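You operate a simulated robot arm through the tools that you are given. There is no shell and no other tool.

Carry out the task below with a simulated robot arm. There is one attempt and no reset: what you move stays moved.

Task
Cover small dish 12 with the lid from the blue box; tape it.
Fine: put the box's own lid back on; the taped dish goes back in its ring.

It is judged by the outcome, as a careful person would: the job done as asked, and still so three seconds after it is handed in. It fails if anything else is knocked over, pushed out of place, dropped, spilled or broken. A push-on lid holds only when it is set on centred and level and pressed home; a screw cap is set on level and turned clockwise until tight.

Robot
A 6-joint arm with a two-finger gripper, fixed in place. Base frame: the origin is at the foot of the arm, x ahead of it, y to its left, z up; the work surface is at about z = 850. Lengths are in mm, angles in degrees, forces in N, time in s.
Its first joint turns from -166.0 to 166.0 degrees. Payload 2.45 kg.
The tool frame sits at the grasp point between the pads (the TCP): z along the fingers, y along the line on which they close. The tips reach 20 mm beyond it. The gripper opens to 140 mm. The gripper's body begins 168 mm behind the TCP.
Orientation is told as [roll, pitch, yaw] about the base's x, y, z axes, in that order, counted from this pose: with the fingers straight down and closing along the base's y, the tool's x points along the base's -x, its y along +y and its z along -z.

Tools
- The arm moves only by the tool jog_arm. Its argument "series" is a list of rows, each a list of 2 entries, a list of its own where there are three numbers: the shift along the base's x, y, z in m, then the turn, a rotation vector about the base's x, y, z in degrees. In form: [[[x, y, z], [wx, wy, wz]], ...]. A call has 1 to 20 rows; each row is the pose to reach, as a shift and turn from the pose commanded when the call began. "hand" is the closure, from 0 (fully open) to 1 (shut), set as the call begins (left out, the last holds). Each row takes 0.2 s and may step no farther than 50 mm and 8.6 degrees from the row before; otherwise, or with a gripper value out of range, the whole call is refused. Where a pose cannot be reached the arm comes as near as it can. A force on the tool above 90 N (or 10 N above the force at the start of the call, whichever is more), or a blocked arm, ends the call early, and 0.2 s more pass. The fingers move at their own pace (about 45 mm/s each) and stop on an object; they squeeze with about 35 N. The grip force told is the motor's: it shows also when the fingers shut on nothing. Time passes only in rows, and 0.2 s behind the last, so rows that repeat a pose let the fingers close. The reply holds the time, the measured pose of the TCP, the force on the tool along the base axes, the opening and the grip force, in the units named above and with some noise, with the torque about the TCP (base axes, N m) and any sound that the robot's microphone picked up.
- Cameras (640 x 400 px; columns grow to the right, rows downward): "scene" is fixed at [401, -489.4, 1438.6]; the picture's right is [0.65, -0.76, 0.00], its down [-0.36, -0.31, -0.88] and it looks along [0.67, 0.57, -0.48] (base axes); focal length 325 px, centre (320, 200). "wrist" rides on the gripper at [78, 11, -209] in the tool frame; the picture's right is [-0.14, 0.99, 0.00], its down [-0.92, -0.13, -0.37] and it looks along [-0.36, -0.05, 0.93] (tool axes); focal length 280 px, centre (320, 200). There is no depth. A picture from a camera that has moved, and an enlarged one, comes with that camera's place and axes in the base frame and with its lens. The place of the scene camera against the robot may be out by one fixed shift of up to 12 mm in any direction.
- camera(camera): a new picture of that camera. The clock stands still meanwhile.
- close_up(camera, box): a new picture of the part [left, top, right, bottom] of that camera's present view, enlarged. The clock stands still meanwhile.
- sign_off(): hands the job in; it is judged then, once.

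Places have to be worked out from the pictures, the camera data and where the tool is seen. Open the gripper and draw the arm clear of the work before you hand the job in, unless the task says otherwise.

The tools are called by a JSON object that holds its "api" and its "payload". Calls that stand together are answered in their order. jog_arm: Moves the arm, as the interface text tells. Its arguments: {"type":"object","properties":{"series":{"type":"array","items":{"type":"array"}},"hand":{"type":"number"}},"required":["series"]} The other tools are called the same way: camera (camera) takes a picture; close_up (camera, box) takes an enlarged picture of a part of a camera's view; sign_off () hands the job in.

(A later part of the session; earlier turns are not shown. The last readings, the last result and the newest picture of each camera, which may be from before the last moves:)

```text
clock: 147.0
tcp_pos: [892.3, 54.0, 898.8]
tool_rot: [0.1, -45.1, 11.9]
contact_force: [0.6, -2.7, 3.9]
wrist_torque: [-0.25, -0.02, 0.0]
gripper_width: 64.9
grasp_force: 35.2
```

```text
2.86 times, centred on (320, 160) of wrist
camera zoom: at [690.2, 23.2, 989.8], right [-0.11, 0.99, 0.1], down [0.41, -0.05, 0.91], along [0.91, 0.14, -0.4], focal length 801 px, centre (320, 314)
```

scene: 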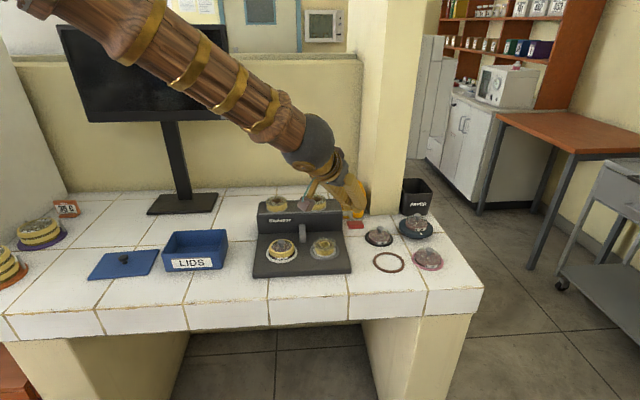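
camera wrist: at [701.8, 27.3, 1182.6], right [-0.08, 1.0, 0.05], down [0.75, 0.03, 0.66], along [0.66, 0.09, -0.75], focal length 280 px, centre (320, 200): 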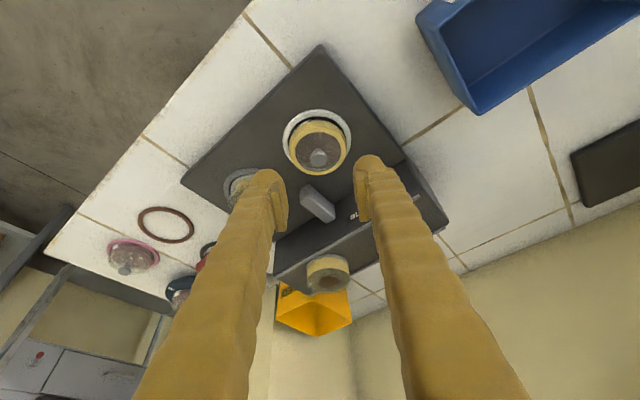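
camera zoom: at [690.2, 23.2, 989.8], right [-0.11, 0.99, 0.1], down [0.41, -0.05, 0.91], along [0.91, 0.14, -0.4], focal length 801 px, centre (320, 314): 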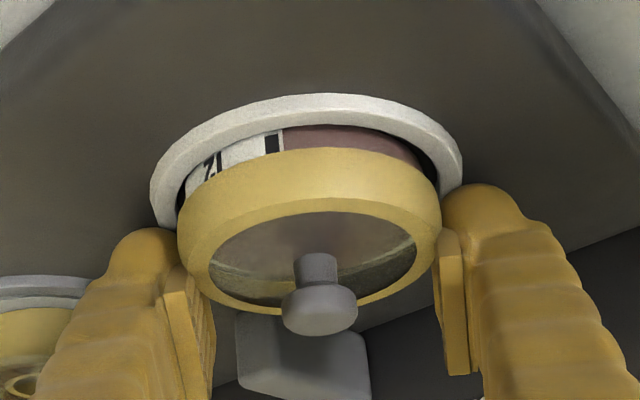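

Balanced at 64.9 mm with 35 N. I'll test with a slow 3 mm lift and check the width and weight.

{"api": "jog_arm", "payload": {"series": [[[0, 0, 0.0], [0, 0, 0]], [[0, 0, 0.001], [0, 0, 0]], [[0, 0, 0.002], [0, 0, 0]], [[0, 0, 0.003], [0, 0, 0]], [[0, 0, 0.004], [0, 0, 0]]]}}

{"api": "close_up", "payload": {"camera": "wrist", "box": [230, 90, 410, 230]}}

{"api": "close_up", "payload": {"camera": "scene", "box": [260, 220, 320, 270]}}

```text
clock: 148.2
tcp_pos: [890.9, 54.8, 901.6]
tool_rot: [0.1, -45.2, 12.0]
contact_force: [0.1, -0.2, -4.0]
wrist_torque: [0.0, -0.07, -0.01]
gripper_width: 64.6
grasp_force: 34.9
```

```text
2.86 times, centred on (320, 160) of wrist
camera zoom: at [690.1, 23.3, 993.7], right [-0.11, 0.99, 0.1], down [0.41, -0.05, 0.91], along [0.91, 0.14, -0.4], focal length 801 px, centre (320, 314)
```

zoom: 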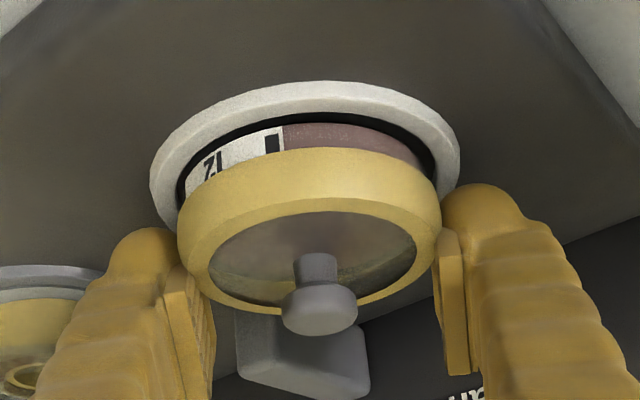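

```text
8.00 times, centred on (290, 245) of scene
camera zoom: at [401.0, -489.4, 1438.6], right [0.65, -0.76, 0.0], down [-0.36, -0.31, -0.88], along [0.67, 0.57, -0.48], focal length 2599 px, centre (560, -160)
```

zoom: 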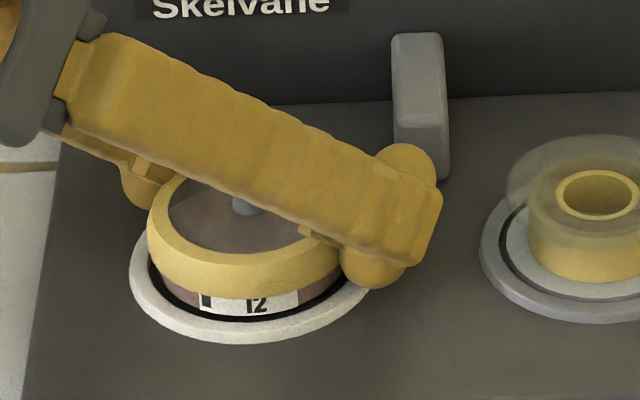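

The whole taped unit lifts (4 N weight, steady width). I'll raise it smoothly to z≈1000.

{"api": "jog_arm", "payload": {"series": [[[0, 0, 0.004], [0, 0, 0]], [[0, 0, 0.01], [0, 0, 0]], [[0, 0, 0.018], [0, 0, 0]], [[0, 0, 0.028], [0, 0, 0]], [[0, 0, 0.04], [0, 0, 0]], [[0, 0, 0.053], [0, 0, 0]], [[0, 0, 0.066], [0, 0, 0]], [[0, 0, 0.079], [0, 0, 0]], [[0, 0, 0.09], [0, 0, 0]], [[0, 0, 0.097], [0, 0, 0]], [[0, 0, 0.1], [0, 0, 0]]]}}

{"api": "close_up", "payload": {"camera": "wrist", "box": [230, 90, 410, 230]}}

{"api": "camera", "payload": {"camera": "scene"}}

```text
clock: 150.6
tcp_pos: [890.8, 54.3, 1001.4]
tool_rot: [0.1, -45.1, 12.0]
contact_force: [0.7, -0.4, -1.8]
wrist_torque: [0.01, -0.02, -0.03]
gripper_width: 64.6
grasp_force: 34.8
```

```text
2.86 times, centred on (320, 160) of wrist
camera zoom: at [690.6, 22.8, 1094.0], right [-0.11, 0.99, 0.1], down [0.41, -0.05, 0.91], along [0.91, 0.14, -0.4], focal length 801 px, centre (320, 314)
```

zoom: 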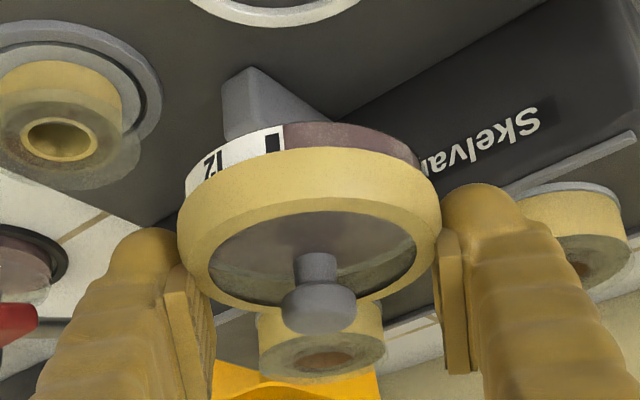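

```text
taken
```

scene: 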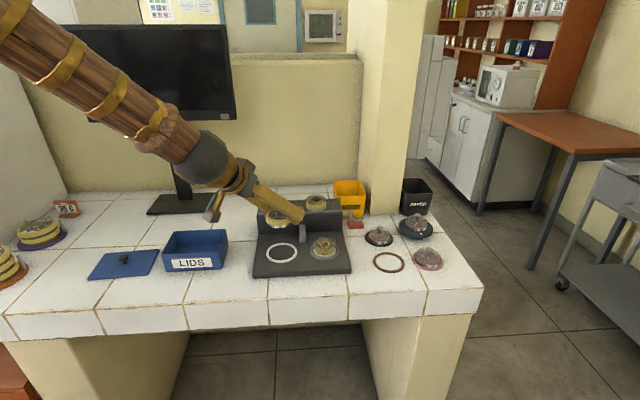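

Held securely. I'll carry it back smoothly to a point just short of the brown ring, staying above the lever height.

{"api": "jog_arm", "payload": {"series": [[[0.003, -0.005, 0], [0, 0, 0]], [[0.009, -0.015, 0], [0, 0, 0]], [[0.017, -0.028, 0], [0, 0, 0]], [[0.026, -0.042, 0], [0, 0, 0]], [[0.035, -0.057, 0], [0, 0, 0]], [[0.044, -0.072, 0], [0, 0, 0]], [[0.054, -0.087, 0], [0, 0, 0]], [[0.064, -0.103, 0], [0, 0, 0]], [[0.074, -0.119, 0], [0, 0, 0]], [[0.084, -0.135, 0], [0, 0, 0]], [[0.094, -0.151, 0], [0, 0, 0]], [[0.104, -0.167, 0], [0, 0, 0]], [[0.114, -0.183, 0], [0, 0, 0]], [[0.123, -0.198, 0], [0, 0, 0]], [[0.132, -0.212, 0], [0, 0, 0]], [[0.14, -0.225, 0], [0, 0, 0]], [[0.146, -0.235, 0], [0, 0, 0]], [[0.149, -0.24, 0], [0, 0, 0]], [[0.149, -0.24, 0], [0, 0, 0]]]}}

{"api": "camera", "payload": {"camera": "wrist"}}

{"api": "close_up", "payload": {"camera": "wrist", "box": [220, 40, 400, 180]}}

{"api": "camera", "payload": {"camera": "scene"}}

```text
clock: 154.6
tcp_pos: [1040.5, -184.8, 1003.1]
tool_rot: [0.1, -45.2, 12.0]
contact_force: [-0.4, 0.7, -0.3]
wrist_torque: [-0.03, -0.04, 0.04]
gripper_width: 64.6
grasp_force: 35.3
```

```text
taken
camera wrist: at [839.6, -217.1, 1093.7], right [-0.11, 0.99, 0.1], down [0.41, -0.05, 0.91], along [0.91, 0.14, -0.4], focal length 280 px, centre (320, 200)
```

wrist: 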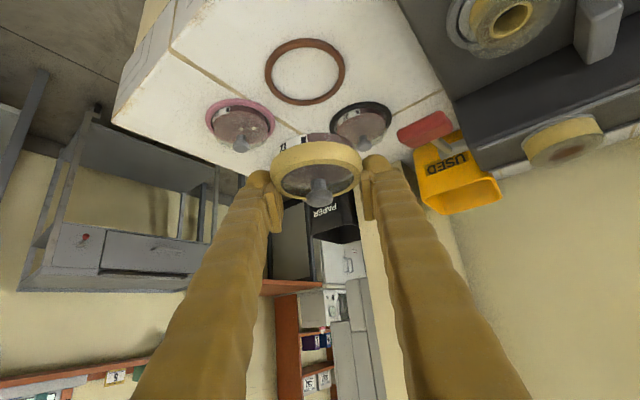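

```text
2.86 times, centred on (310, 110) of wrist
camera zoom: at [839.6, -217.1, 1093.7], right [-0.11, 0.99, 0.1], down [0.41, -0.05, 0.91], along [0.91, 0.14, -0.4], focal length 801 px, centre (349, 457)
```

zoom: 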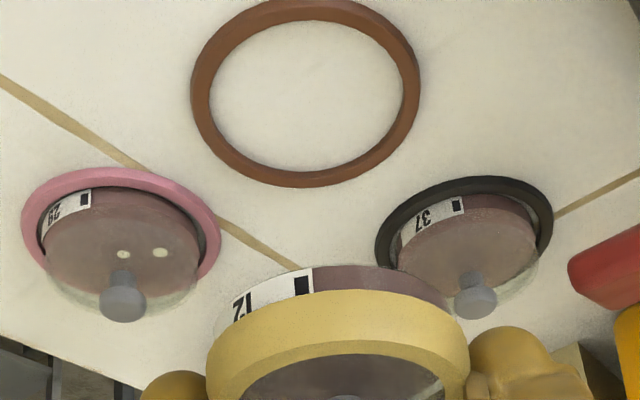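

```text
taken
```

scene: 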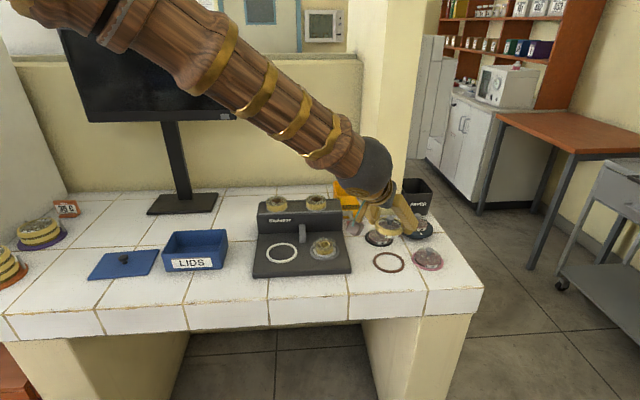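

The ring is about 27 mm further out and 2–3 mm toward −y. I'll move there and descend to z≈928, then compare edges.

{"api": "jog_arm", "payload": {"series": [[[0.004, 0.0, 0], [0, 0, 0]], [[0.01, 0.001, -0.004], [0, 0, 0]], [[0.017, 0.002, -0.012], [0, 0, 0]], [[0.023, 0.0025, -0.024], [0, 0, 0]], [[0.025, 0.0028, -0.037], [0, 0, 0]], [[0.025, 0.0028, -0.05], [0, 0, 0]], [[0.025, 0.0028, -0.062], [0, 0, 0]], [[0.025, 0.0028, -0.071], [0, 0, 0]], [[0.025, 0.0028, -0.075], [0, 0, 0]]]}}

{"api": "close_up", "payload": {"camera": "wrist", "box": [240, 60, 400, 180]}}

{"api": "close_up", "payload": {"camera": "scene", "box": [350, 210, 440, 280]}}

```text
clock: 156.6
tcp_pos: [1065.4, -183.3, 928.2]
tool_rot: [0.1, -45.2, 12.1]
contact_force: [-0.1, -0.4, -1.4]
wrist_torque: [0.01, 0.0, -0.03]
gripper_width: 64.6
grasp_force: 35.0
```

```text
3.33 times, centred on (320, 120) of wrist
camera zoom: at [864.5, -213.4, 1019.1], right [-0.11, 0.99, 0.1], down [0.41, -0.05, 0.91], along [0.91, 0.14, -0.4], focal length 935 px, centre (320, 467)
```

zoom: 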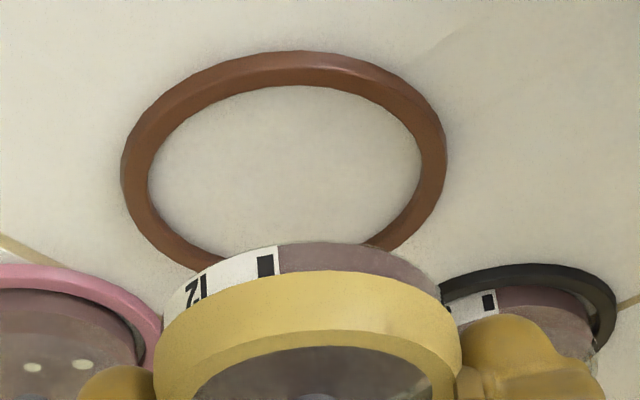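

```text
5.71 times, centred on (395, 245) of scene
camera zoom: at [401.0, -489.4, 1438.6], right [0.65, -0.76, 0.0], down [-0.36, -0.31, -0.88], along [0.67, 0.57, -0.48], focal length 1857 px, centre (-109, -57)
```

zoom: 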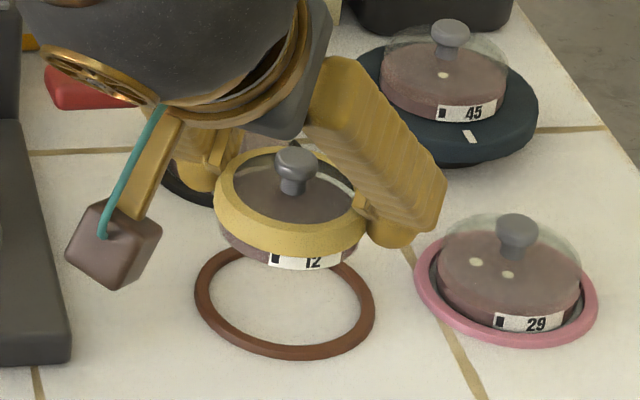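

In the wrist view the dish is roughly centred radially and about 2 mm too far toward +y. I'll zoom in on the scene view for a cross-check before lowering.

{"api": "close_up", "payload": {"camera": "scene", "box": [370, 228, 420, 278]}}

{"api": "close_up", "payload": {"camera": "wrist", "box": [255, 70, 385, 170]}}

```text
8.00 times, centred on (395, 253) of scene
camera zoom: at [401.0, -489.4, 1438.6], right [0.65, -0.76, 0.0], down [-0.36, -0.31, -0.88], along [0.67, 0.57, -0.48], focal length 2599 px, centre (-280, -224)
```

zoom: 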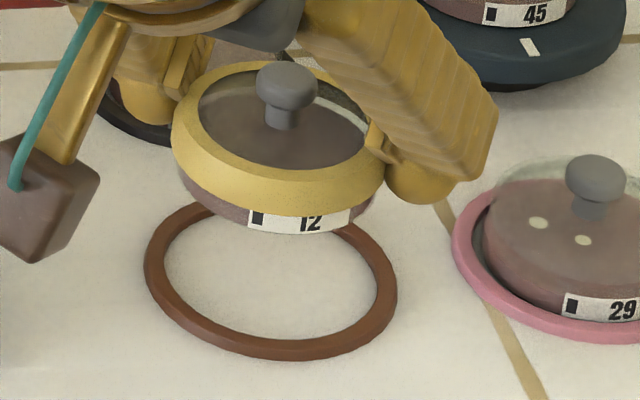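

```text
4.00 times, centred on (320, 120) of wrist
camera zoom: at [864.5, -213.4, 1019.1], right [-0.11, 0.99, 0.1], down [0.41, -0.05, 0.91], along [0.91, 0.14, -0.4], focal length 1122 px, centre (320, 520)
```

zoom: 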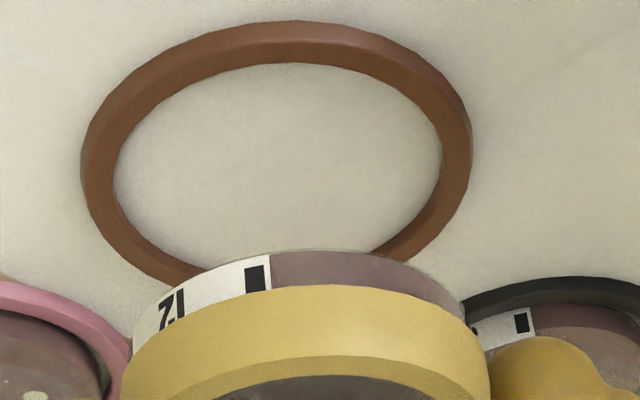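

Both views agree: the dish needs about −1.8 mm sideways and about +0.6 mm outward. I'll apply this and lower to z≈896.

{"api": "jog_arm", "payload": {"series": [[[0.0005, -0.0008, -0.003], [0, 0, 0]], [[0.001, -0.0016, -0.009], [0, 0, 0]], [[0.001, -0.0016, -0.017], [0, 0, 0]], [[0.001, -0.0016, -0.025], [0, 0, 0]], [[0.001, -0.0016, -0.03], [0, 0, 0]], [[0.001, -0.0016, -0.032], [0, 0, 0]]]}}

{"api": "close_up", "payload": {"camera": "scene", "box": [370, 233, 415, 278]}}

{"api": "close_up", "payload": {"camera": "wrist", "box": [255, 80, 385, 180]}}

```text
clock: 158.0
tcp_pos: [1065.6, -184.2, 895.9]
tool_rot: [0.1, -45.2, 12.0]
contact_force: [0.2, 1.4, -0.5]
wrist_torque: [0.01, -0.01, 0.01]
gripper_width: 64.3
grasp_force: 35.0
```

```text
8.89 times, centred on (392, 256) of scene
camera zoom: at [401.0, -489.4, 1438.6], right [0.65, -0.76, 0.0], down [-0.36, -0.31, -0.88], along [0.67, 0.57, -0.48], focal length 2888 px, centre (-324, -293)
```

zoom: 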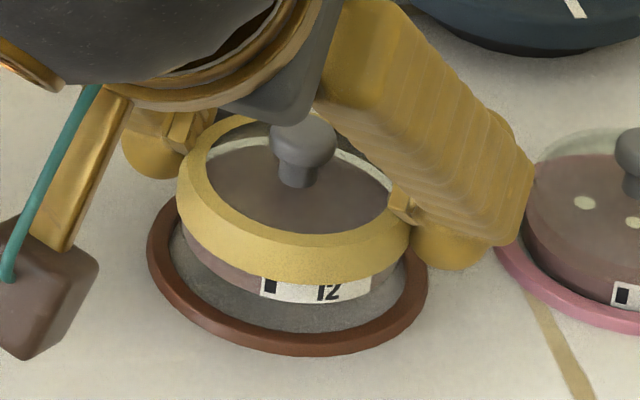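

```text
4.00 times, centred on (320, 130) of wrist
camera zoom: at [865.4, -215.8, 986.9], right [-0.11, 0.99, 0.1], down [0.41, -0.05, 0.91], along [0.91, 0.14, -0.4], focal length 1122 px, centre (320, 480)
```

zoom: 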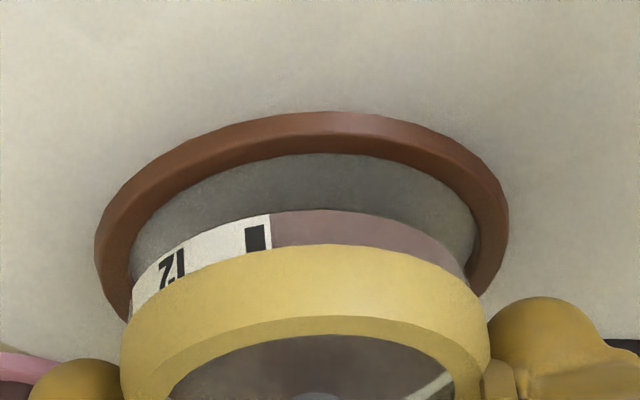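

The alignment is within about 1 mm in both views. I'll shift 0.8 mm inward and lower to 3–4 mm above the ring.

{"api": "jog_arm", "payload": {"series": [[[-0.0004, -0.0001, -0.002], [0, 0, 0]], [[-0.0008, -0.0002, -0.0045], [0, 0, 0]], [[-0.0008, -0.0002, -0.007], [0, 0, 0]], [[-0.0008, -0.0002, -0.007], [0, 0, 0]]]}}

{"api": "close_up", "payload": {"camera": "scene", "box": [370, 238, 412, 278]}}

{"api": "close_up", "payload": {"camera": "wrist", "box": [255, 85, 385, 185]}}

```text
clock: 159.0
tcp_pos: [1066.5, -185.1, 887.2]
tool_rot: [0.1, -45.3, 12.0]
contact_force: [2.5, 1.4, -2.0]
wrist_torque: [0.06, -0.07, 0.0]
gripper_width: 64.2
grasp_force: 34.8
```

```text
10.00 times, centred on (391, 258) of scene
camera zoom: at [401.0, -489.4, 1438.6], right [0.65, -0.76, 0.0], down [-0.36, -0.31, -0.88], along [0.67, 0.57, -0.48], focal length 3249 px, centre (-390, -380)
```

zoom: 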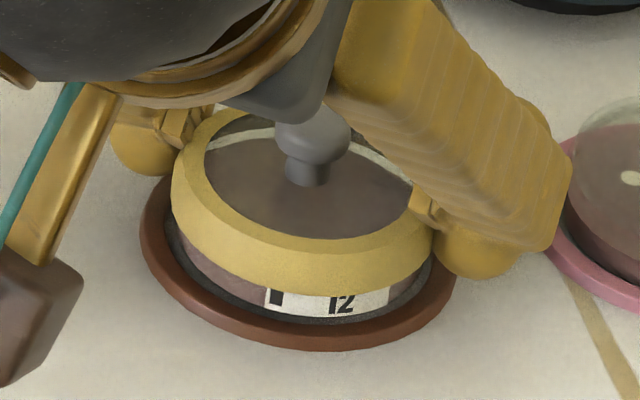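

```text
4.00 times, centred on (320, 135) of wrist
camera zoom: at [864.4, -216.5, 979.4], right [-0.11, 0.99, 0.1], down [0.41, -0.05, 0.91], along [0.91, 0.14, -0.4], focal length 1122 px, centre (320, 460)
```

zoom: 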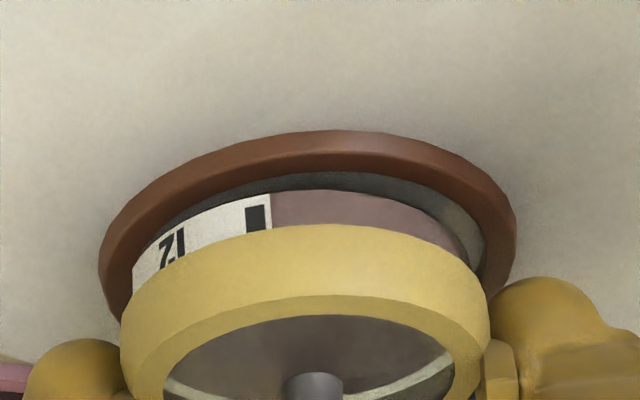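

In both views the dish is now about 1 mm too far toward −y. I'll correct by +0.9 mm and lower 2 mm.

{"api": "jog_arm", "payload": {"series": [[[-0.0001, 0.0005, 0], [0, 0, 0]], [[-0.0002, 0.0009, 0], [0, 0, 0]], [[-0.0002, 0.0009, -0.001], [0, 0, 0]], [[-0.0002, 0.0009, -0.002], [0, 0, 0]]]}}

{"api": "close_up", "payload": {"camera": "scene", "box": [370, 238, 412, 278]}}

{"api": "close_up", "payload": {"camera": "wrist", "box": [255, 85, 385, 185]}}

```text
clock: 160.0
tcp_pos: [1065.7, -184.1, 884.6]
tool_rot: [0.1, -45.3, 12.1]
contact_force: [2.6, 0.2, -2.5]
wrist_torque: [0.04, -0.1, 0.03]
gripper_width: 64.5
grasp_force: 35.0
```

```text
10.00 times, centred on (391, 258) of scene
camera zoom: at [401.0, -489.4, 1438.6], right [0.65, -0.76, 0.0], down [-0.36, -0.31, -0.88], along [0.67, 0.57, -0.48], focal length 3249 px, centre (-390, -380)
```

zoom: 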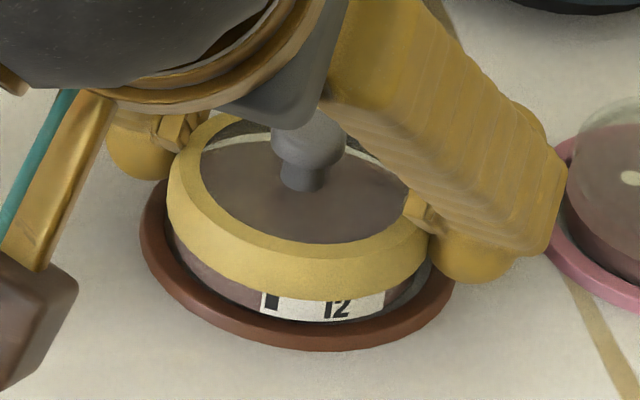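

```text
4.00 times, centred on (320, 135) of wrist
camera zoom: at [864.4, -215.4, 977.3], right [-0.11, 0.99, 0.1], down [0.41, -0.05, 0.91], along [0.91, 0.14, -0.4], focal length 1122 px, centre (320, 460)
```

zoom: 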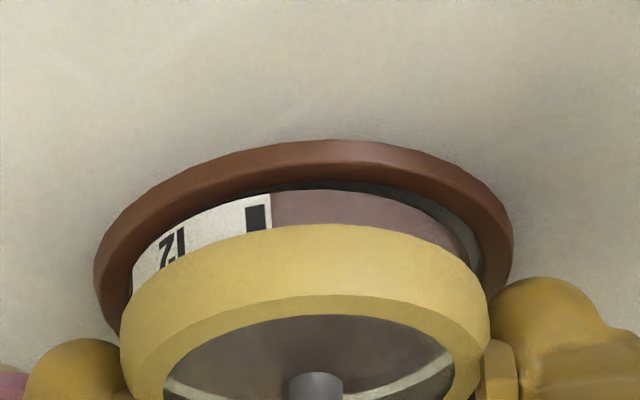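

A slight outward force (2.6 N) suggests the dish's near edge is grazing the ring. I'll nudge 0.6 mm outward and 0.3 mm sideways, then lower 1.5 mm.

{"api": "jog_arm", "payload": {"series": [[[0.0003, 0.0002, 0], [0, 0, 0]], [[0.0005, 0.0004, 0], [0, 0, 0]], [[0.0005, 0.0004, -0.0008], [0, 0, 0]], [[0.0005, 0.0004, -0.0015], [0, 0, 0]]]}}

```text
clock: 161.0
tcp_pos: [1064.8, -182.7, 884.2]
tool_rot: [0.1, -45.2, 12.0]
contact_force: [2.6, 0.8, -2.7]
wrist_torque: [0.03, -0.08, -0.01]
gripper_width: 64.4
grasp_force: 35.2
```

No change in force, so nothing is touching. I'll continue lowering.

{"api": "jog_arm", "payload": {"series": [[[0, 0, -0.001], [0, 0, 0]], [[0, 0, -0.002], [0, 0, 0]]]}}

{"api": "close_up", "payload": {"camera": "wrist", "box": [255, 85, 385, 185]}}

{"api": "close_up", "payload": {"camera": "scene", "box": [370, 238, 412, 278]}}

```text
clock: 161.6
tcp_pos: [1066.5, -182.0, 883.1]
tool_rot: [0.1, -45.4, 12.1]
contact_force: [-0.4, 2.3, 8.7]
wrist_torque: [-0.27, 0.29, -0.13]
gripper_width: 64.7
grasp_force: 34.9
```

```text
4.00 times, centred on (320, 135) of wrist
camera zoom: at [865.4, -214.6, 974.5], right [-0.11, 0.99, 0.1], down [0.4, -0.04, 0.91], along [0.91, 0.14, -0.39], focal length 1122 px, centre (320, 460)
```

zoom: 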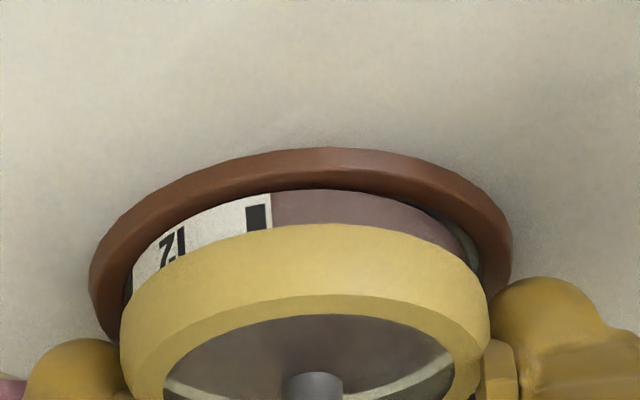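

```text
10.00 times, centred on (391, 258) of scene
camera zoom: at [401.0, -489.4, 1438.6], right [0.65, -0.76, 0.0], down [-0.36, -0.31, -0.88], along [0.67, 0.57, -0.48], focal length 3249 px, centre (-390, -380)
```

zoom: 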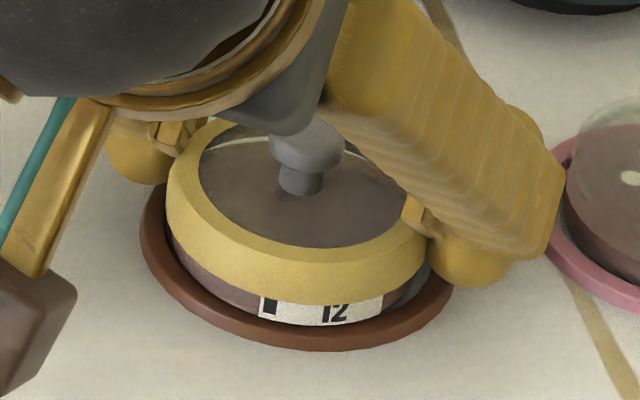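

The contact is at the dish's near, −y edge. I'll lift 2 mm, shift about 0.7 mm outward and 1 mm toward +y, and lower again.

{"api": "jog_arm", "payload": {"series": [[[0, 0, 0.001], [0, 0, 0]], [[0, 0, 0.002], [0, 0, 0]], [[0.0005, 0.0011, 0.002], [0, 0, 0]], [[0.0005, 0.0011, 0.001], [0, 0, 0]], [[0.0005, 0.0011, 0.0], [0, 0, 0]], [[0.0005, 0.0011, -0.0005], [0, 0, 0]]]}}

{"api": "close_up", "payload": {"camera": "wrist", "box": [255, 85, 385, 185]}}

{"api": "close_up", "payload": {"camera": "scene", "box": [370, 238, 412, 278]}}

```text
clock: 163.0
tcp_pos: [1066.8, -181.3, 882.0]
tool_rot: [0.2, -45.4, 12.0]
contact_force: [-0.1, -6.0, 20.7]
wrist_torque: [-0.89, 0.68, 0.11]
gripper_width: 64.8
grasp_force: 34.6
heard: snap
```

```text
4.00 times, centred on (320, 135) of wrist
camera zoom: at [865.8, -213.3, 974.0], right [-0.11, 0.99, 0.1], down [0.4, -0.04, 0.91], along [0.91, 0.14, -0.39], focal length 1122 px, centre (320, 460)
```

zoom: 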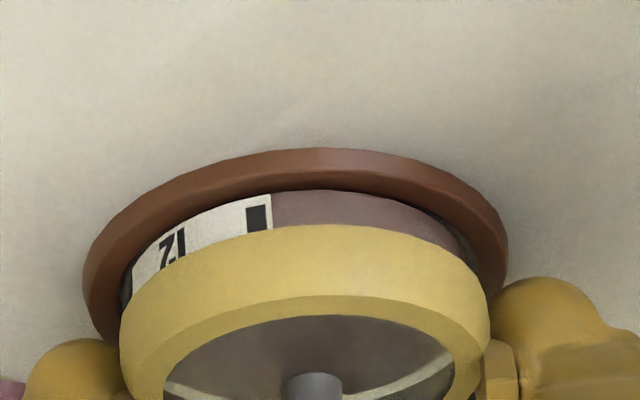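

```text
10.00 times, centred on (391, 258) of scene
camera zoom: at [401.0, -489.4, 1438.6], right [0.65, -0.76, 0.0], down [-0.36, -0.31, -0.88], along [0.67, 0.57, -0.48], focal length 3249 px, centre (-390, -380)
```

zoom: 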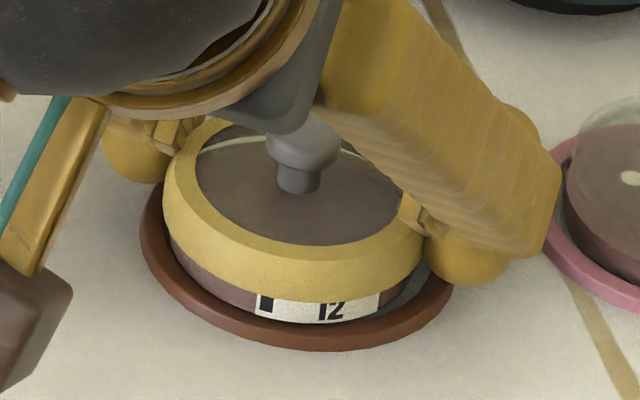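

A 21 N contact at the near edge and a snap: the dish's lower edge is touching down. I'll unload by 1.2 mm and read the forces before deciding.

{"api": "jog_arm", "payload": {"series": [[[0, 0, 0.0006], [0, 0, 0]], [[0, 0, 0.0012], [0, 0, 0]]]}}

{"api": "close_up", "payload": {"camera": "scene", "box": [374, 244, 406, 274]}}

{"api": "close_up", "payload": {"camera": "wrist", "box": [265, 110, 335, 170]}}

{"api": "close_up", "payload": {"camera": "wrist", "box": [320, 110, 390, 170]}}

```text
clock: 163.6
tcp_pos: [1067.0, -181.5, 882.2]
tool_rot: [0.2, -45.2, 12.1]
contact_force: [6.2, -2.0, 10.4]
wrist_torque: [-0.54, 0.19, 0.23]
gripper_width: 64.8
grasp_force: 35.0
```

```text
13.33 times, centred on (390, 259) of scene
camera zoom: at [401.0, -489.4, 1438.6], right [0.65, -0.76, 0.0], down [-0.36, -0.31, -0.88], along [0.67, 0.57, -0.48], focal length 4332 px, centre (-613, -587)
```

zoom: 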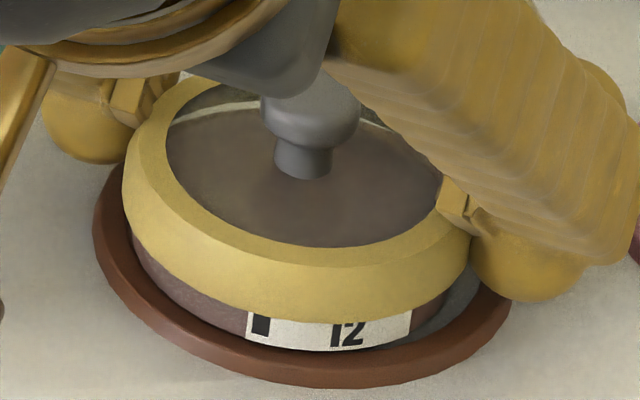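

```text
6.67 times, centred on (300, 140) of wrist
camera zoom: at [865.9, -213.3, 974.3], right [-0.11, 0.99, 0.1], down [0.41, -0.05, 0.91], along [0.91, 0.14, -0.4], focal length 1869 px, centre (453, 600)
```

zoom: 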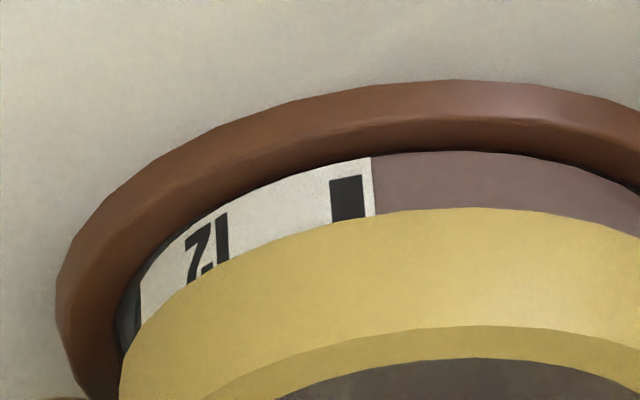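

```text
6.67 times, centred on (355, 140) of wrist
camera zoom: at [865.9, -213.3, 974.3], right [-0.11, 0.99, 0.1], down [0.41, -0.05, 0.91], along [0.91, 0.14, -0.4], focal length 1869 px, centre (87, 600)
```

zoom: 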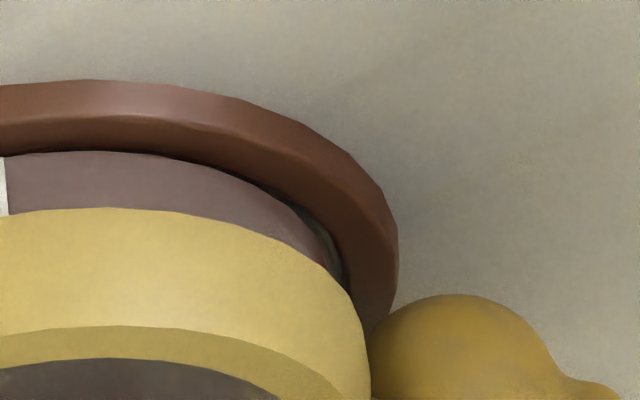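

The gaps show on both sides and far side but not on the near side, and the ring pushes outward. So I'll lift 1.5 mm, move 1.2 mm outward, and lower again.

{"api": "jog_arm", "payload": {"series": [[[0, 0, 0.0012], [0, 0, 0]], [[0.0006, 0.0001, 0.0018], [0, 0, 0]], [[0.0012, 0.0002, 0.0018], [0, 0, 0]], [[0.0012, 0.0002, 0.001], [0, 0, 0]], [[0.0012, 0.0002, 0.0], [0, 0, 0]]]}}

{"api": "close_up", "payload": {"camera": "wrist", "box": [265, 110, 395, 190]}}

{"api": "close_up", "payload": {"camera": "scene", "box": [374, 244, 406, 274]}}

```text
clock: 164.8
tcp_pos: [1066.2, -181.7, 882.8]
tool_rot: [0.1, -45.2, 12.0]
contact_force: [2.3, 0.3, -2.5]
wrist_torque: [0.04, -0.11, -0.01]
gripper_width: 64.7
grasp_force: 35.1
```

```text
4.92 times, centred on (330, 150) of wrist
camera zoom: at [866.7, -213.3, 974.4], right [-0.11, 0.99, 0.1], down [0.41, -0.04, 0.91], along [0.91, 0.14, -0.4], focal length 1380 px, centre (271, 446)
```

zoom: 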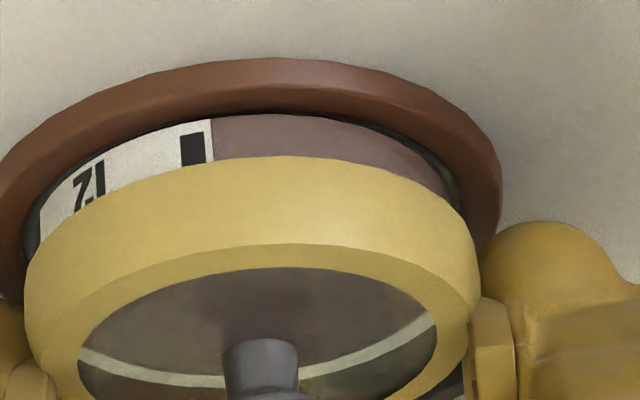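

```text
13.33 times, centred on (390, 259) of scene
camera zoom: at [401.0, -489.4, 1438.6], right [0.65, -0.76, 0.0], down [-0.36, -0.31, -0.88], along [0.67, 0.57, -0.48], focal length 4332 px, centre (-613, -587)
```

zoom: 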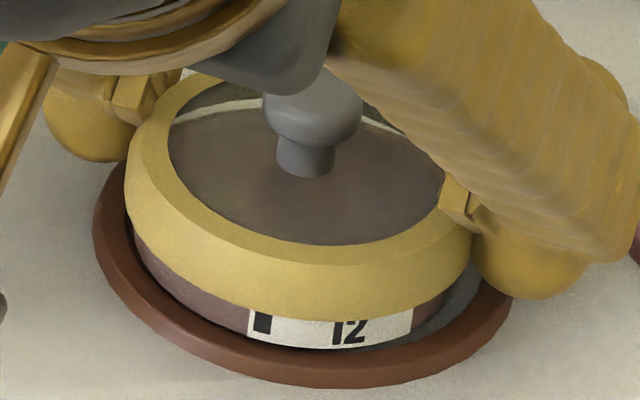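

Free again with the dish hanging inside the ring. I'll lower the last couple of millimetres to the table.

{"api": "jog_arm", "payload": {"series": [[[0, 0, -0.0007], [0, 0, 0]], [[0, 0, -0.0014], [0, 0, 0]]]}}

```text
clock: 165.4
tcp_pos: [1069.0, -182.1, 880.6]
tool_rot: [0.1, -45.4, 12.1]
contact_force: [-0.2, 2.3, 10.6]
wrist_torque: [-0.27, 0.46, -0.13]
gripper_width: 64.6
grasp_force: 34.4
```

Touchdown at the expected table height. I'll unload slightly and open the fingers.

{"api": "jog_arm", "payload": {"series": [[[0, 0, 0.0006], [0, 0, 0]], [[0, 0, 0.0006], [0, 0, 0]]]}}

{"api": "jog_arm", "payload": {"series": [[[0, 0, 0], [0, 0, 0]], [[0, 0, 0], [0, 0, 0]], [[0, 0, 0], [0, 0, 0]]], "hand": 0.41}}

{"api": "close_up", "payload": {"camera": "wrist", "box": [240, 100, 400, 220]}}

{"api": "close_up", "payload": {"camera": "scene", "box": [370, 238, 420, 278]}}

```text
clock: 166.0
tcp_pos: [1068.5, -181.5, 882.9]
tool_rot: [0.1, -45.2, 12.0]
contact_force: [6.5, 1.4, 10.0]
wrist_torque: [-0.32, 0.26, 0.06]
gripper_width: 64.2
grasp_force: 34.7
```

```text
clock: 166.8
tcp_pos: [1066.9, -181.4, 881.2]
tool_rot: [0.0, -45.2, 12.0]
contact_force: [-0.2, 0.9, -0.2]
wrist_torque: [-0.01, -0.02, 0.01]
gripper_width: 82.5
grasp_force: 0.1
```

```text
3.33 times, centred on (320, 160) of wrist
camera zoom: at [866.9, -213.2, 973.6], right [-0.11, 0.99, 0.1], down [0.41, -0.05, 0.91], along [0.91, 0.14, -0.4], focal length 935 px, centre (320, 333)
```

zoom: 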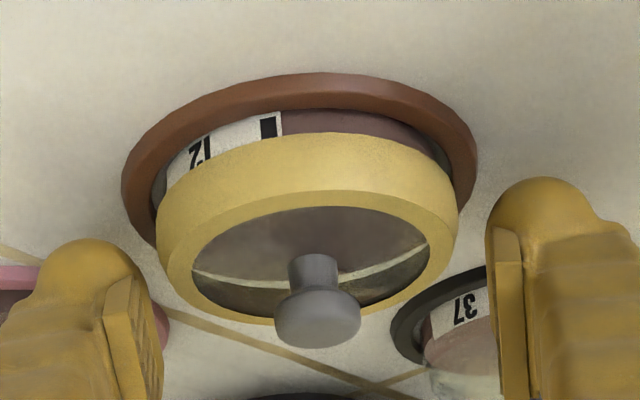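

```text
10.00 times, centred on (395, 258) of scene
camera zoom: at [401.0, -489.4, 1438.6], right [0.65, -0.76, 0.0], down [-0.36, -0.31, -0.88], along [0.67, 0.57, -0.48], focal length 3249 px, centre (-430, -380)
```

zoom: 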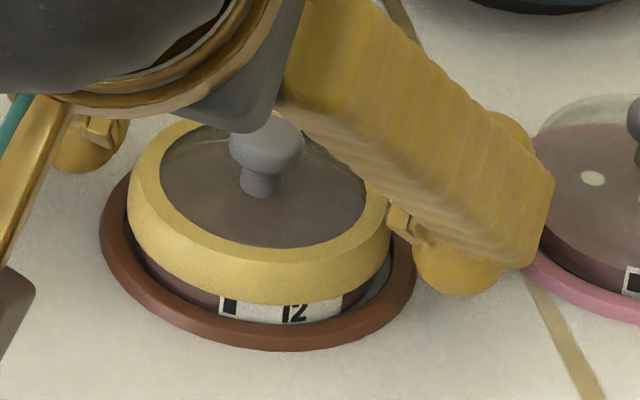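

The dish is back in its ring. I'll retreat carefully and inspect the lid, band and ring from a clear view.

{"api": "jog_arm", "payload": {"series": [[[0, 0, 0.006], [0, 0, 0]], [[-0.006, -0.001, 0.016], [0, 0, 0]], [[-0.022, -0.005, 0.035], [0, 0, 0]], [[-0.045, -0.01, 0.062], [0, 0, 0]], [[-0.07, -0.015, 0.095], [0, 0, 0]], [[-0.09, -0.02, 0.135], [0, 0, 0]]]}}

{"api": "close_up", "payload": {"camera": "scene", "box": [372, 240, 408, 276]}}

{"api": "close_up", "payload": {"camera": "scene", "box": [355, 205, 445, 280]}}

{"api": "close_up", "payload": {"camera": "wrist", "box": [240, 60, 380, 180]}}

```text
clock: 168.2
tcp_pos: [973.9, -202.0, 1015.4]
tool_rot: [0.1, -45.0, 11.9]
contact_force: [0.6, -0.1, 0.2]
wrist_torque: [0.03, -0.09, 0.01]
gripper_width: 82.4
grasp_force: 0.1
```

```text
11.11 times, centred on (390, 258) of scene
camera zoom: at [401.0, -489.4, 1438.6], right [0.65, -0.76, 0.0], down [-0.36, -0.31, -0.88], along [0.67, 0.57, -0.48], focal length 3610 px, centre (-458, -444)
```

zoom: 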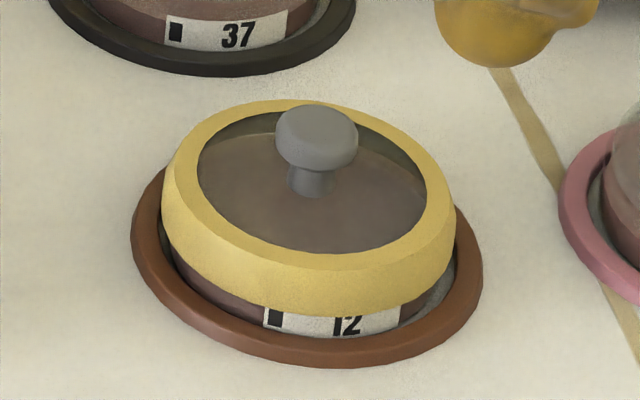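

```text
5.33 times, centred on (400, 242) of scene
camera zoom: at [401.0, -489.4, 1438.6], right [0.65, -0.76, 0.0], down [-0.36, -0.31, -0.88], along [0.67, 0.57, -0.48], focal length 1733 px, centre (-107, -27)
```

zoom: 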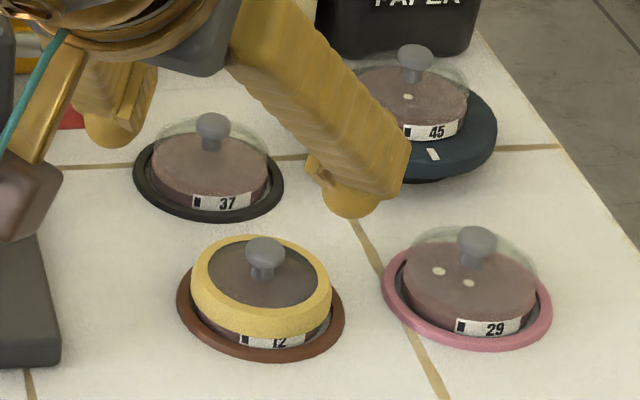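

```text
3.33 times, centred on (310, 120) of wrist
camera zoom: at [774.8, -233.8, 1107.3], right [-0.11, 0.99, 0.1], down [0.41, -0.05, 0.91], along [0.91, 0.14, -0.4], focal length 935 px, centre (353, 467)
```

zoom: 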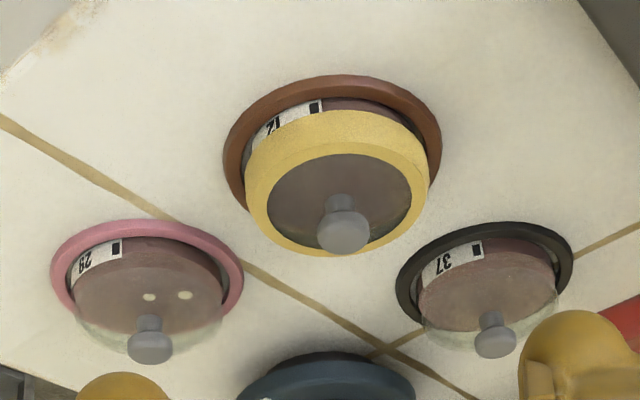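

Dish 12 stands taped, level and centred in its unmoved ring. A snap during the set-down may mean the lid eased loose, so I'll press its knob straight down with one closed fingertip to seat it. I'm moving above the knob now.

{"api": "jog_arm", "payload": {"series": [[[0.028, 0.001, -0.02], [0, 0, 0]], [[0.056, 0.0025, -0.045], [0, 0, 0]], [[0.083, 0.0036, -0.07], [0, 0, 0]], [[0.083, 0.0036, -0.075], [0, 0, 0]]], "hand": 1}}

{"api": "jog_arm", "payload": {"series": [[[0, 0, 0], [0, 0, 0]], [[0, 0, 0], [0, 0, 0]], [[0, 0, 0], [0, 0, 0]]]}}

{"api": "close_up", "payload": {"camera": "wrist", "box": [250, 90, 390, 210]}}

{"api": "close_up", "payload": {"camera": "scene", "box": [370, 225, 420, 275]}}

```text
clock: 169.2
tcp_pos: [1060.2, -197.7, 942.2]
tool_rot: [0.0, -45.2, 12.0]
contact_force: [0.4, 0.1, 0.3]
wrist_torque: [0.02, 0.01, 0.0]
gripper_width: 0.0
grasp_force: 5.5
```

```text
clock: 170.0
tcp_pos: [1060.5, -197.8, 941.3]
tool_rot: [0.1, -45.1, 12.0]
contact_force: [0.1, 0.1, 0.3]
wrist_torque: [-0.02, -0.01, -0.02]
gripper_width: 0.2
grasp_force: 29.9
```

```text
3.33 times, centred on (320, 150) of wrist
camera zoom: at [859.2, -229.7, 1033.4], right [-0.11, 0.99, 0.1], down [0.41, -0.05, 0.91], along [0.91, 0.14, -0.4], focal length 935 px, centre (320, 367)
```

zoom: 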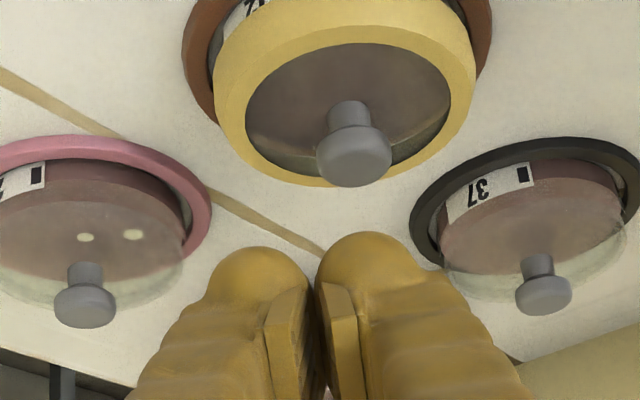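

```text
8.00 times, centred on (395, 250) of scene
camera zoom: at [401.0, -489.4, 1438.6], right [0.65, -0.76, 0.0], down [-0.36, -0.31, -0.88], along [0.67, 0.57, -0.48], focal length 2599 px, centre (-280, -200)
```

zoom: 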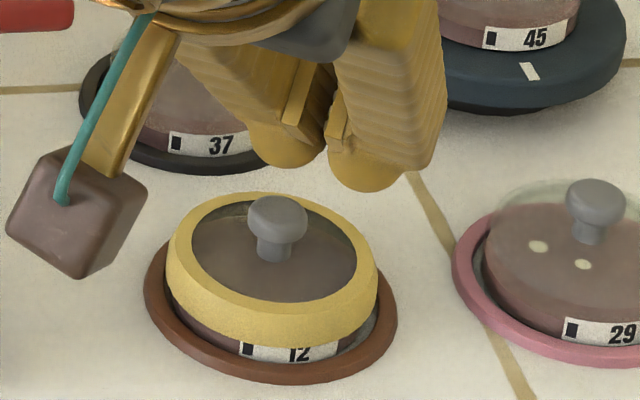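

The left fingertip is lined up over the knob (offset about 14 mm, as planned). I'll lower slowly toward it.

{"api": "jog_arm", "payload": {"series": [[[0, 0, -0.008], [0, 0, 0]], [[0, 0, -0.016], [0, 0, 0]], [[0, 0, -0.023], [0, 0, 0]], [[0, 0, -0.026], [0, 0, 0]]]}}

{"api": "close_up", "payload": {"camera": "wrist", "box": [270, 110, 390, 210]}}

{"api": "close_up", "payload": {"camera": "scene", "box": [372, 235, 412, 270]}}

```text
clock: 171.0
tcp_pos: [1061.0, -197.8, 916.4]
tool_rot: [0.1, -45.1, 12.0]
contact_force: [0.2, -0.8, -0.6]
wrist_torque: [-0.01, 0.01, 0.01]
gripper_width: 0.1
grasp_force: 30.1
```

```text
4.00 times, centred on (330, 160) of wrist
camera zoom: at [859.9, -229.6, 1008.1], right [-0.11, 0.99, 0.1], down [0.41, -0.05, 0.91], along [0.91, 0.14, -0.4], focal length 1122 px, centre (280, 360)
```

zoom: 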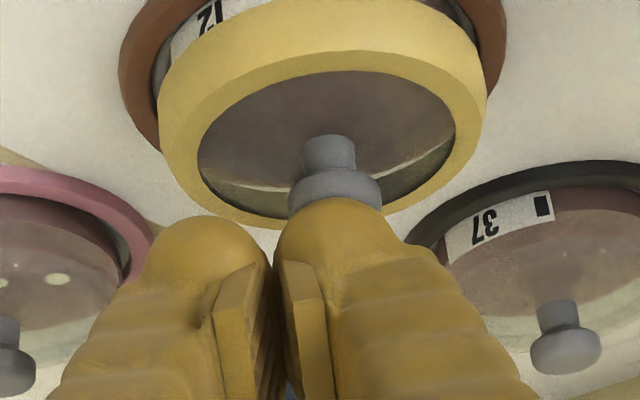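

```text
11.43 times, centred on (392, 252) of scene
camera zoom: at [401.0, -489.4, 1438.6], right [0.65, -0.76, 0.0], down [-0.36, -0.31, -0.88], along [0.67, 0.57, -0.48], focal length 3714 px, centre (-503, -400)
```

zoom: 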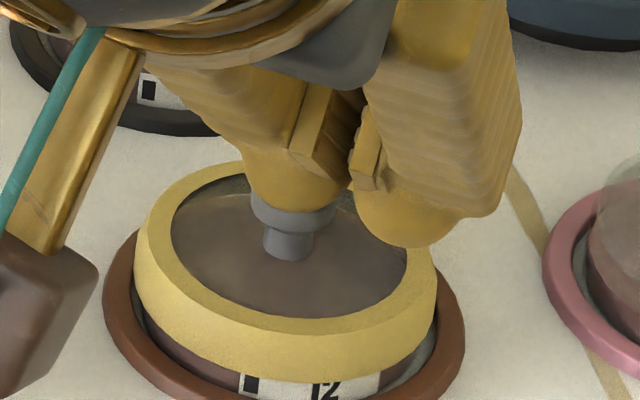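

The fingertip sits squarely over the knob. I'll lower in 1 mm steps to contact, then press to about 25 N.

{"api": "jog_arm", "payload": {"series": [[[0, 0, -0.001], [0, 0, 0]], [[0, 0, -0.002], [0, 0, 0]], [[0, 0, -0.003], [0, 0, 0]], [[0, 0, -0.004], [0, 0, 0]]]}}

```text
clock: 172.0
tcp_pos: [1060.5, -197.8, 912.7]
tool_rot: [0.1, -45.3, 12.0]
contact_force: [-2.4, 0.9, 11.8]
wrist_torque: [0.12, 0.1, 0.06]
gripper_width: 0.0
grasp_force: 29.5
```

Contact at 12 N, about 5 mm off the knob's centre according to the torque. I'll lift 3 mm, shift to centre it, and press.

{"api": "jog_arm", "payload": {"series": [[[0, 0, 0.002], [0, 0, 0]], [[0.0005, 0.0015, 0.003], [0, 0, 0]], [[0.0015, 0.005, 0.003], [0, 0, 0]], [[0.0015, 0.005, 0.001], [0, 0, 0]], [[0.0015, 0.005, 0.0], [0, 0, 0]]]}}

{"api": "close_up", "payload": {"camera": "scene", "box": [372, 235, 412, 270]}}

```text
clock: 173.2
tcp_pos: [1062.7, -193.0, 912.1]
tool_rot: [0.2, -45.2, 12.0]
contact_force: [-1.8, -1.2, 12.1]
wrist_torque: [0.09, 0.05, 0.0]
gripper_width: 0.0
grasp_force: 29.7
```

```text
11.43 times, centred on (392, 252) of scene
camera zoom: at [401.0, -489.4, 1438.6], right [0.65, -0.76, 0.0], down [-0.36, -0.31, -0.88], along [0.67, 0.57, -0.48], focal length 3714 px, centre (-503, -400)
```

zoom: 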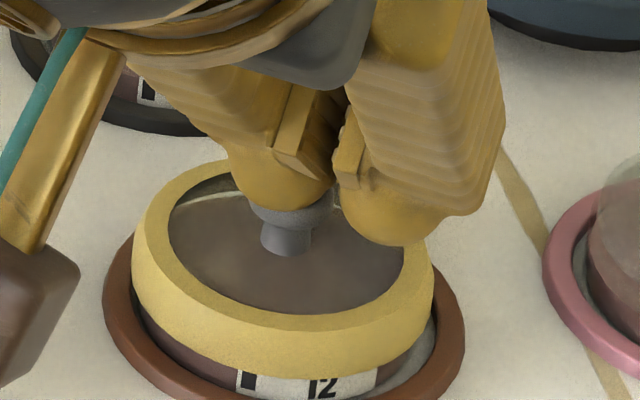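

The contact is now centred on the knob. I'll press a little further, to about 30 N, and listen.

{"api": "jog_arm", "payload": {"series": [[[0, 0, -0.0007], [0, 0, 0]], [[0, 0, -0.0014], [0, 0, 0]], [[0, 0, -0.0014], [0, 0, 0]]]}}

{"api": "jog_arm", "payload": {"series": [[[0, 0, 0.001], [0, 0, 0]], [[0, 0, 0.002], [0, 0, 0]], [[0, 0, 0.005], [0, 0, 0]], [[0, 0, 0.015], [0, 0, 0]], [[-0.01, -0.002, 0.04], [0, 0, 0]]]}}

{"api": "close_up", "payload": {"camera": "scene", "box": [372, 240, 408, 276]}}

```text
clock: 174.0
tcp_pos: [1062.7, -193.8, 911.7]
tool_rot: [0.1, -45.4, 12.0]
contact_force: [1.5, 1.8, 22.5]
wrist_torque: [0.22, 0.03, -0.06]
gripper_width: 0.1
grasp_force: 29.7
```

```text
clock: 175.2
tcp_pos: [1050.9, -194.9, 950.4]
tool_rot: [0.1, -45.2, 12.0]
contact_force: [0.5, -0.2, 0.1]
wrist_torque: [0.04, 0.0, 0.02]
gripper_width: 0.0
grasp_force: 29.7
heard: snap
```

```text
11.11 times, centred on (390, 258) of scene
camera zoom: at [401.0, -489.4, 1438.6], right [0.65, -0.76, 0.0], down [-0.36, -0.31, -0.88], along [0.67, 0.57, -0.48], focal length 3610 px, centre (-458, -444)
```

zoom: 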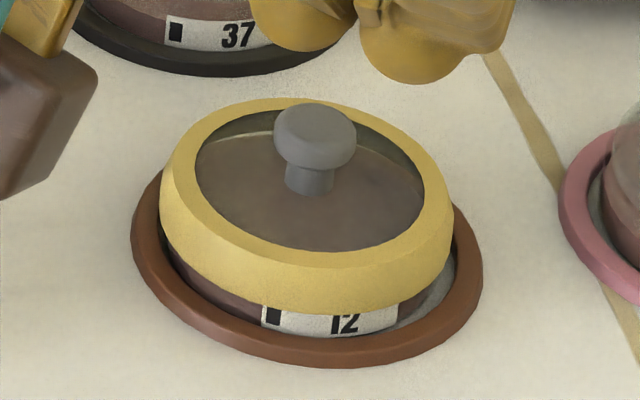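

The snap came as the pressure was released, with nothing pulling, so the lid has latched onto the taped dish. The dish is done. Next I'll bring the tool back to vertical on the way to the box's own lid.

{"api": "jog_arm", "payload": {"series": [[[-0.015, 0.005, 0.03], [0, 0, 0]], [[-0.035, 0.02, 0.06], [-1.56, 7.33, 0]], [[-0.056, 0.035, 0.085], [-3.12, 14.67, 0]], [[-0.078, 0.05, 0.105], [-4.68, 22.0, 0]], [[-0.1, 0.065, 0.12], [-6.24, 29.3, 0]], [[-0.122, 0.08, 0.13], [-7.8, 36.7, 0]], [[-0.145, 0.095, 0.13], [-9.36, 44.0, 0]], [[-0.145, 0.095, 0.13], [-9.36, 44.0, 0]]], "hand": 0.7}}

{"api": "jog_arm", "payload": {"series": [[[-0.025, 0.035, 0.0], [0, 0, -1]], [[-0.05, 0.07, 0.0], [0, 0, -2]], [[-0.075, 0.105, 0.0], [0, 0, -3]], [[-0.1, 0.14, 0.0], [0, 0, -4.5]], [[-0.125, 0.175, 0.0], [0, 0, -6]], [[-0.15, 0.21, 0.0], [0, 0, -7.5]], [[-0.175, 0.245, 0.0], [0, 0, -9]], [[-0.2, 0.28, 0.0], [0, 0, -10.5]], [[-0.225, 0.315, 0.0], [0, 0, -12]], [[-0.25, 0.35, 0.0], [0, 0, -12]], [[-0.275, 0.385, 0.0], [0, 0, -12]], [[-0.3, 0.42, 0.0], [0, 0, -12]], [[-0.32, 0.455, 0.0], [0, 0, -12]]]}}

{"api": "camera", "payload": {"camera": "wrist"}}

{"api": "camera", "payload": {"camera": "scene"}}

```text
clock: 177.0
tcp_pos: [905.7, -101.4, 1080.6]
tool_rot: [0.0, -0.2, 12.0]
contact_force: [-0.3, 0.1, -0.6]
wrist_torque: [0.0, 0.01, -0.03]
gripper_width: 41.8
grasp_force: 0.1
```

```text
clock: 179.8
tcp_pos: [586.5, 354.6, 1081.6]
tool_rot: [0.1, -0.2, 0.0]
contact_force: [-0.1, 0.0, -0.5]
wrist_torque: [0.02, 0.0, 0.01]
gripper_width: 41.9
grasp_force: 0.0
```

```text
taken
camera wrist: at [508.8, 364.5, 1289.5], right [0.14, 0.99, 0.0], down [0.92, -0.13, 0.37], along [0.37, -0.05, -0.93], focal length 280 px, centre (320, 200)
```

wrist: 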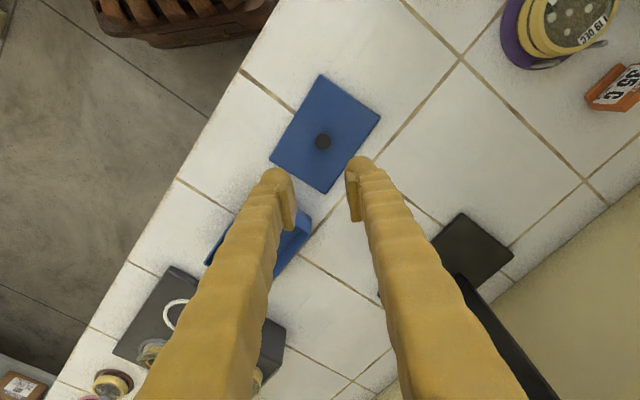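

```text
taken
```

scene: 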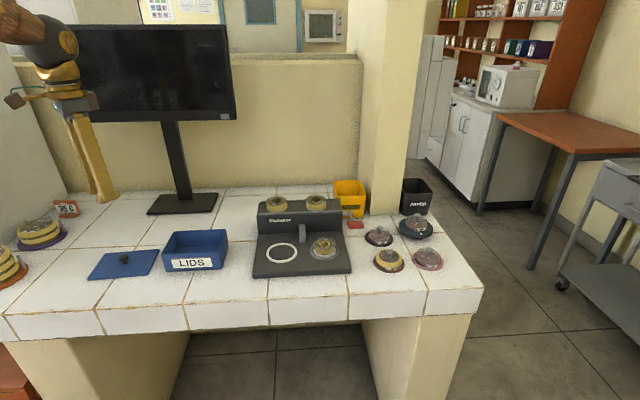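

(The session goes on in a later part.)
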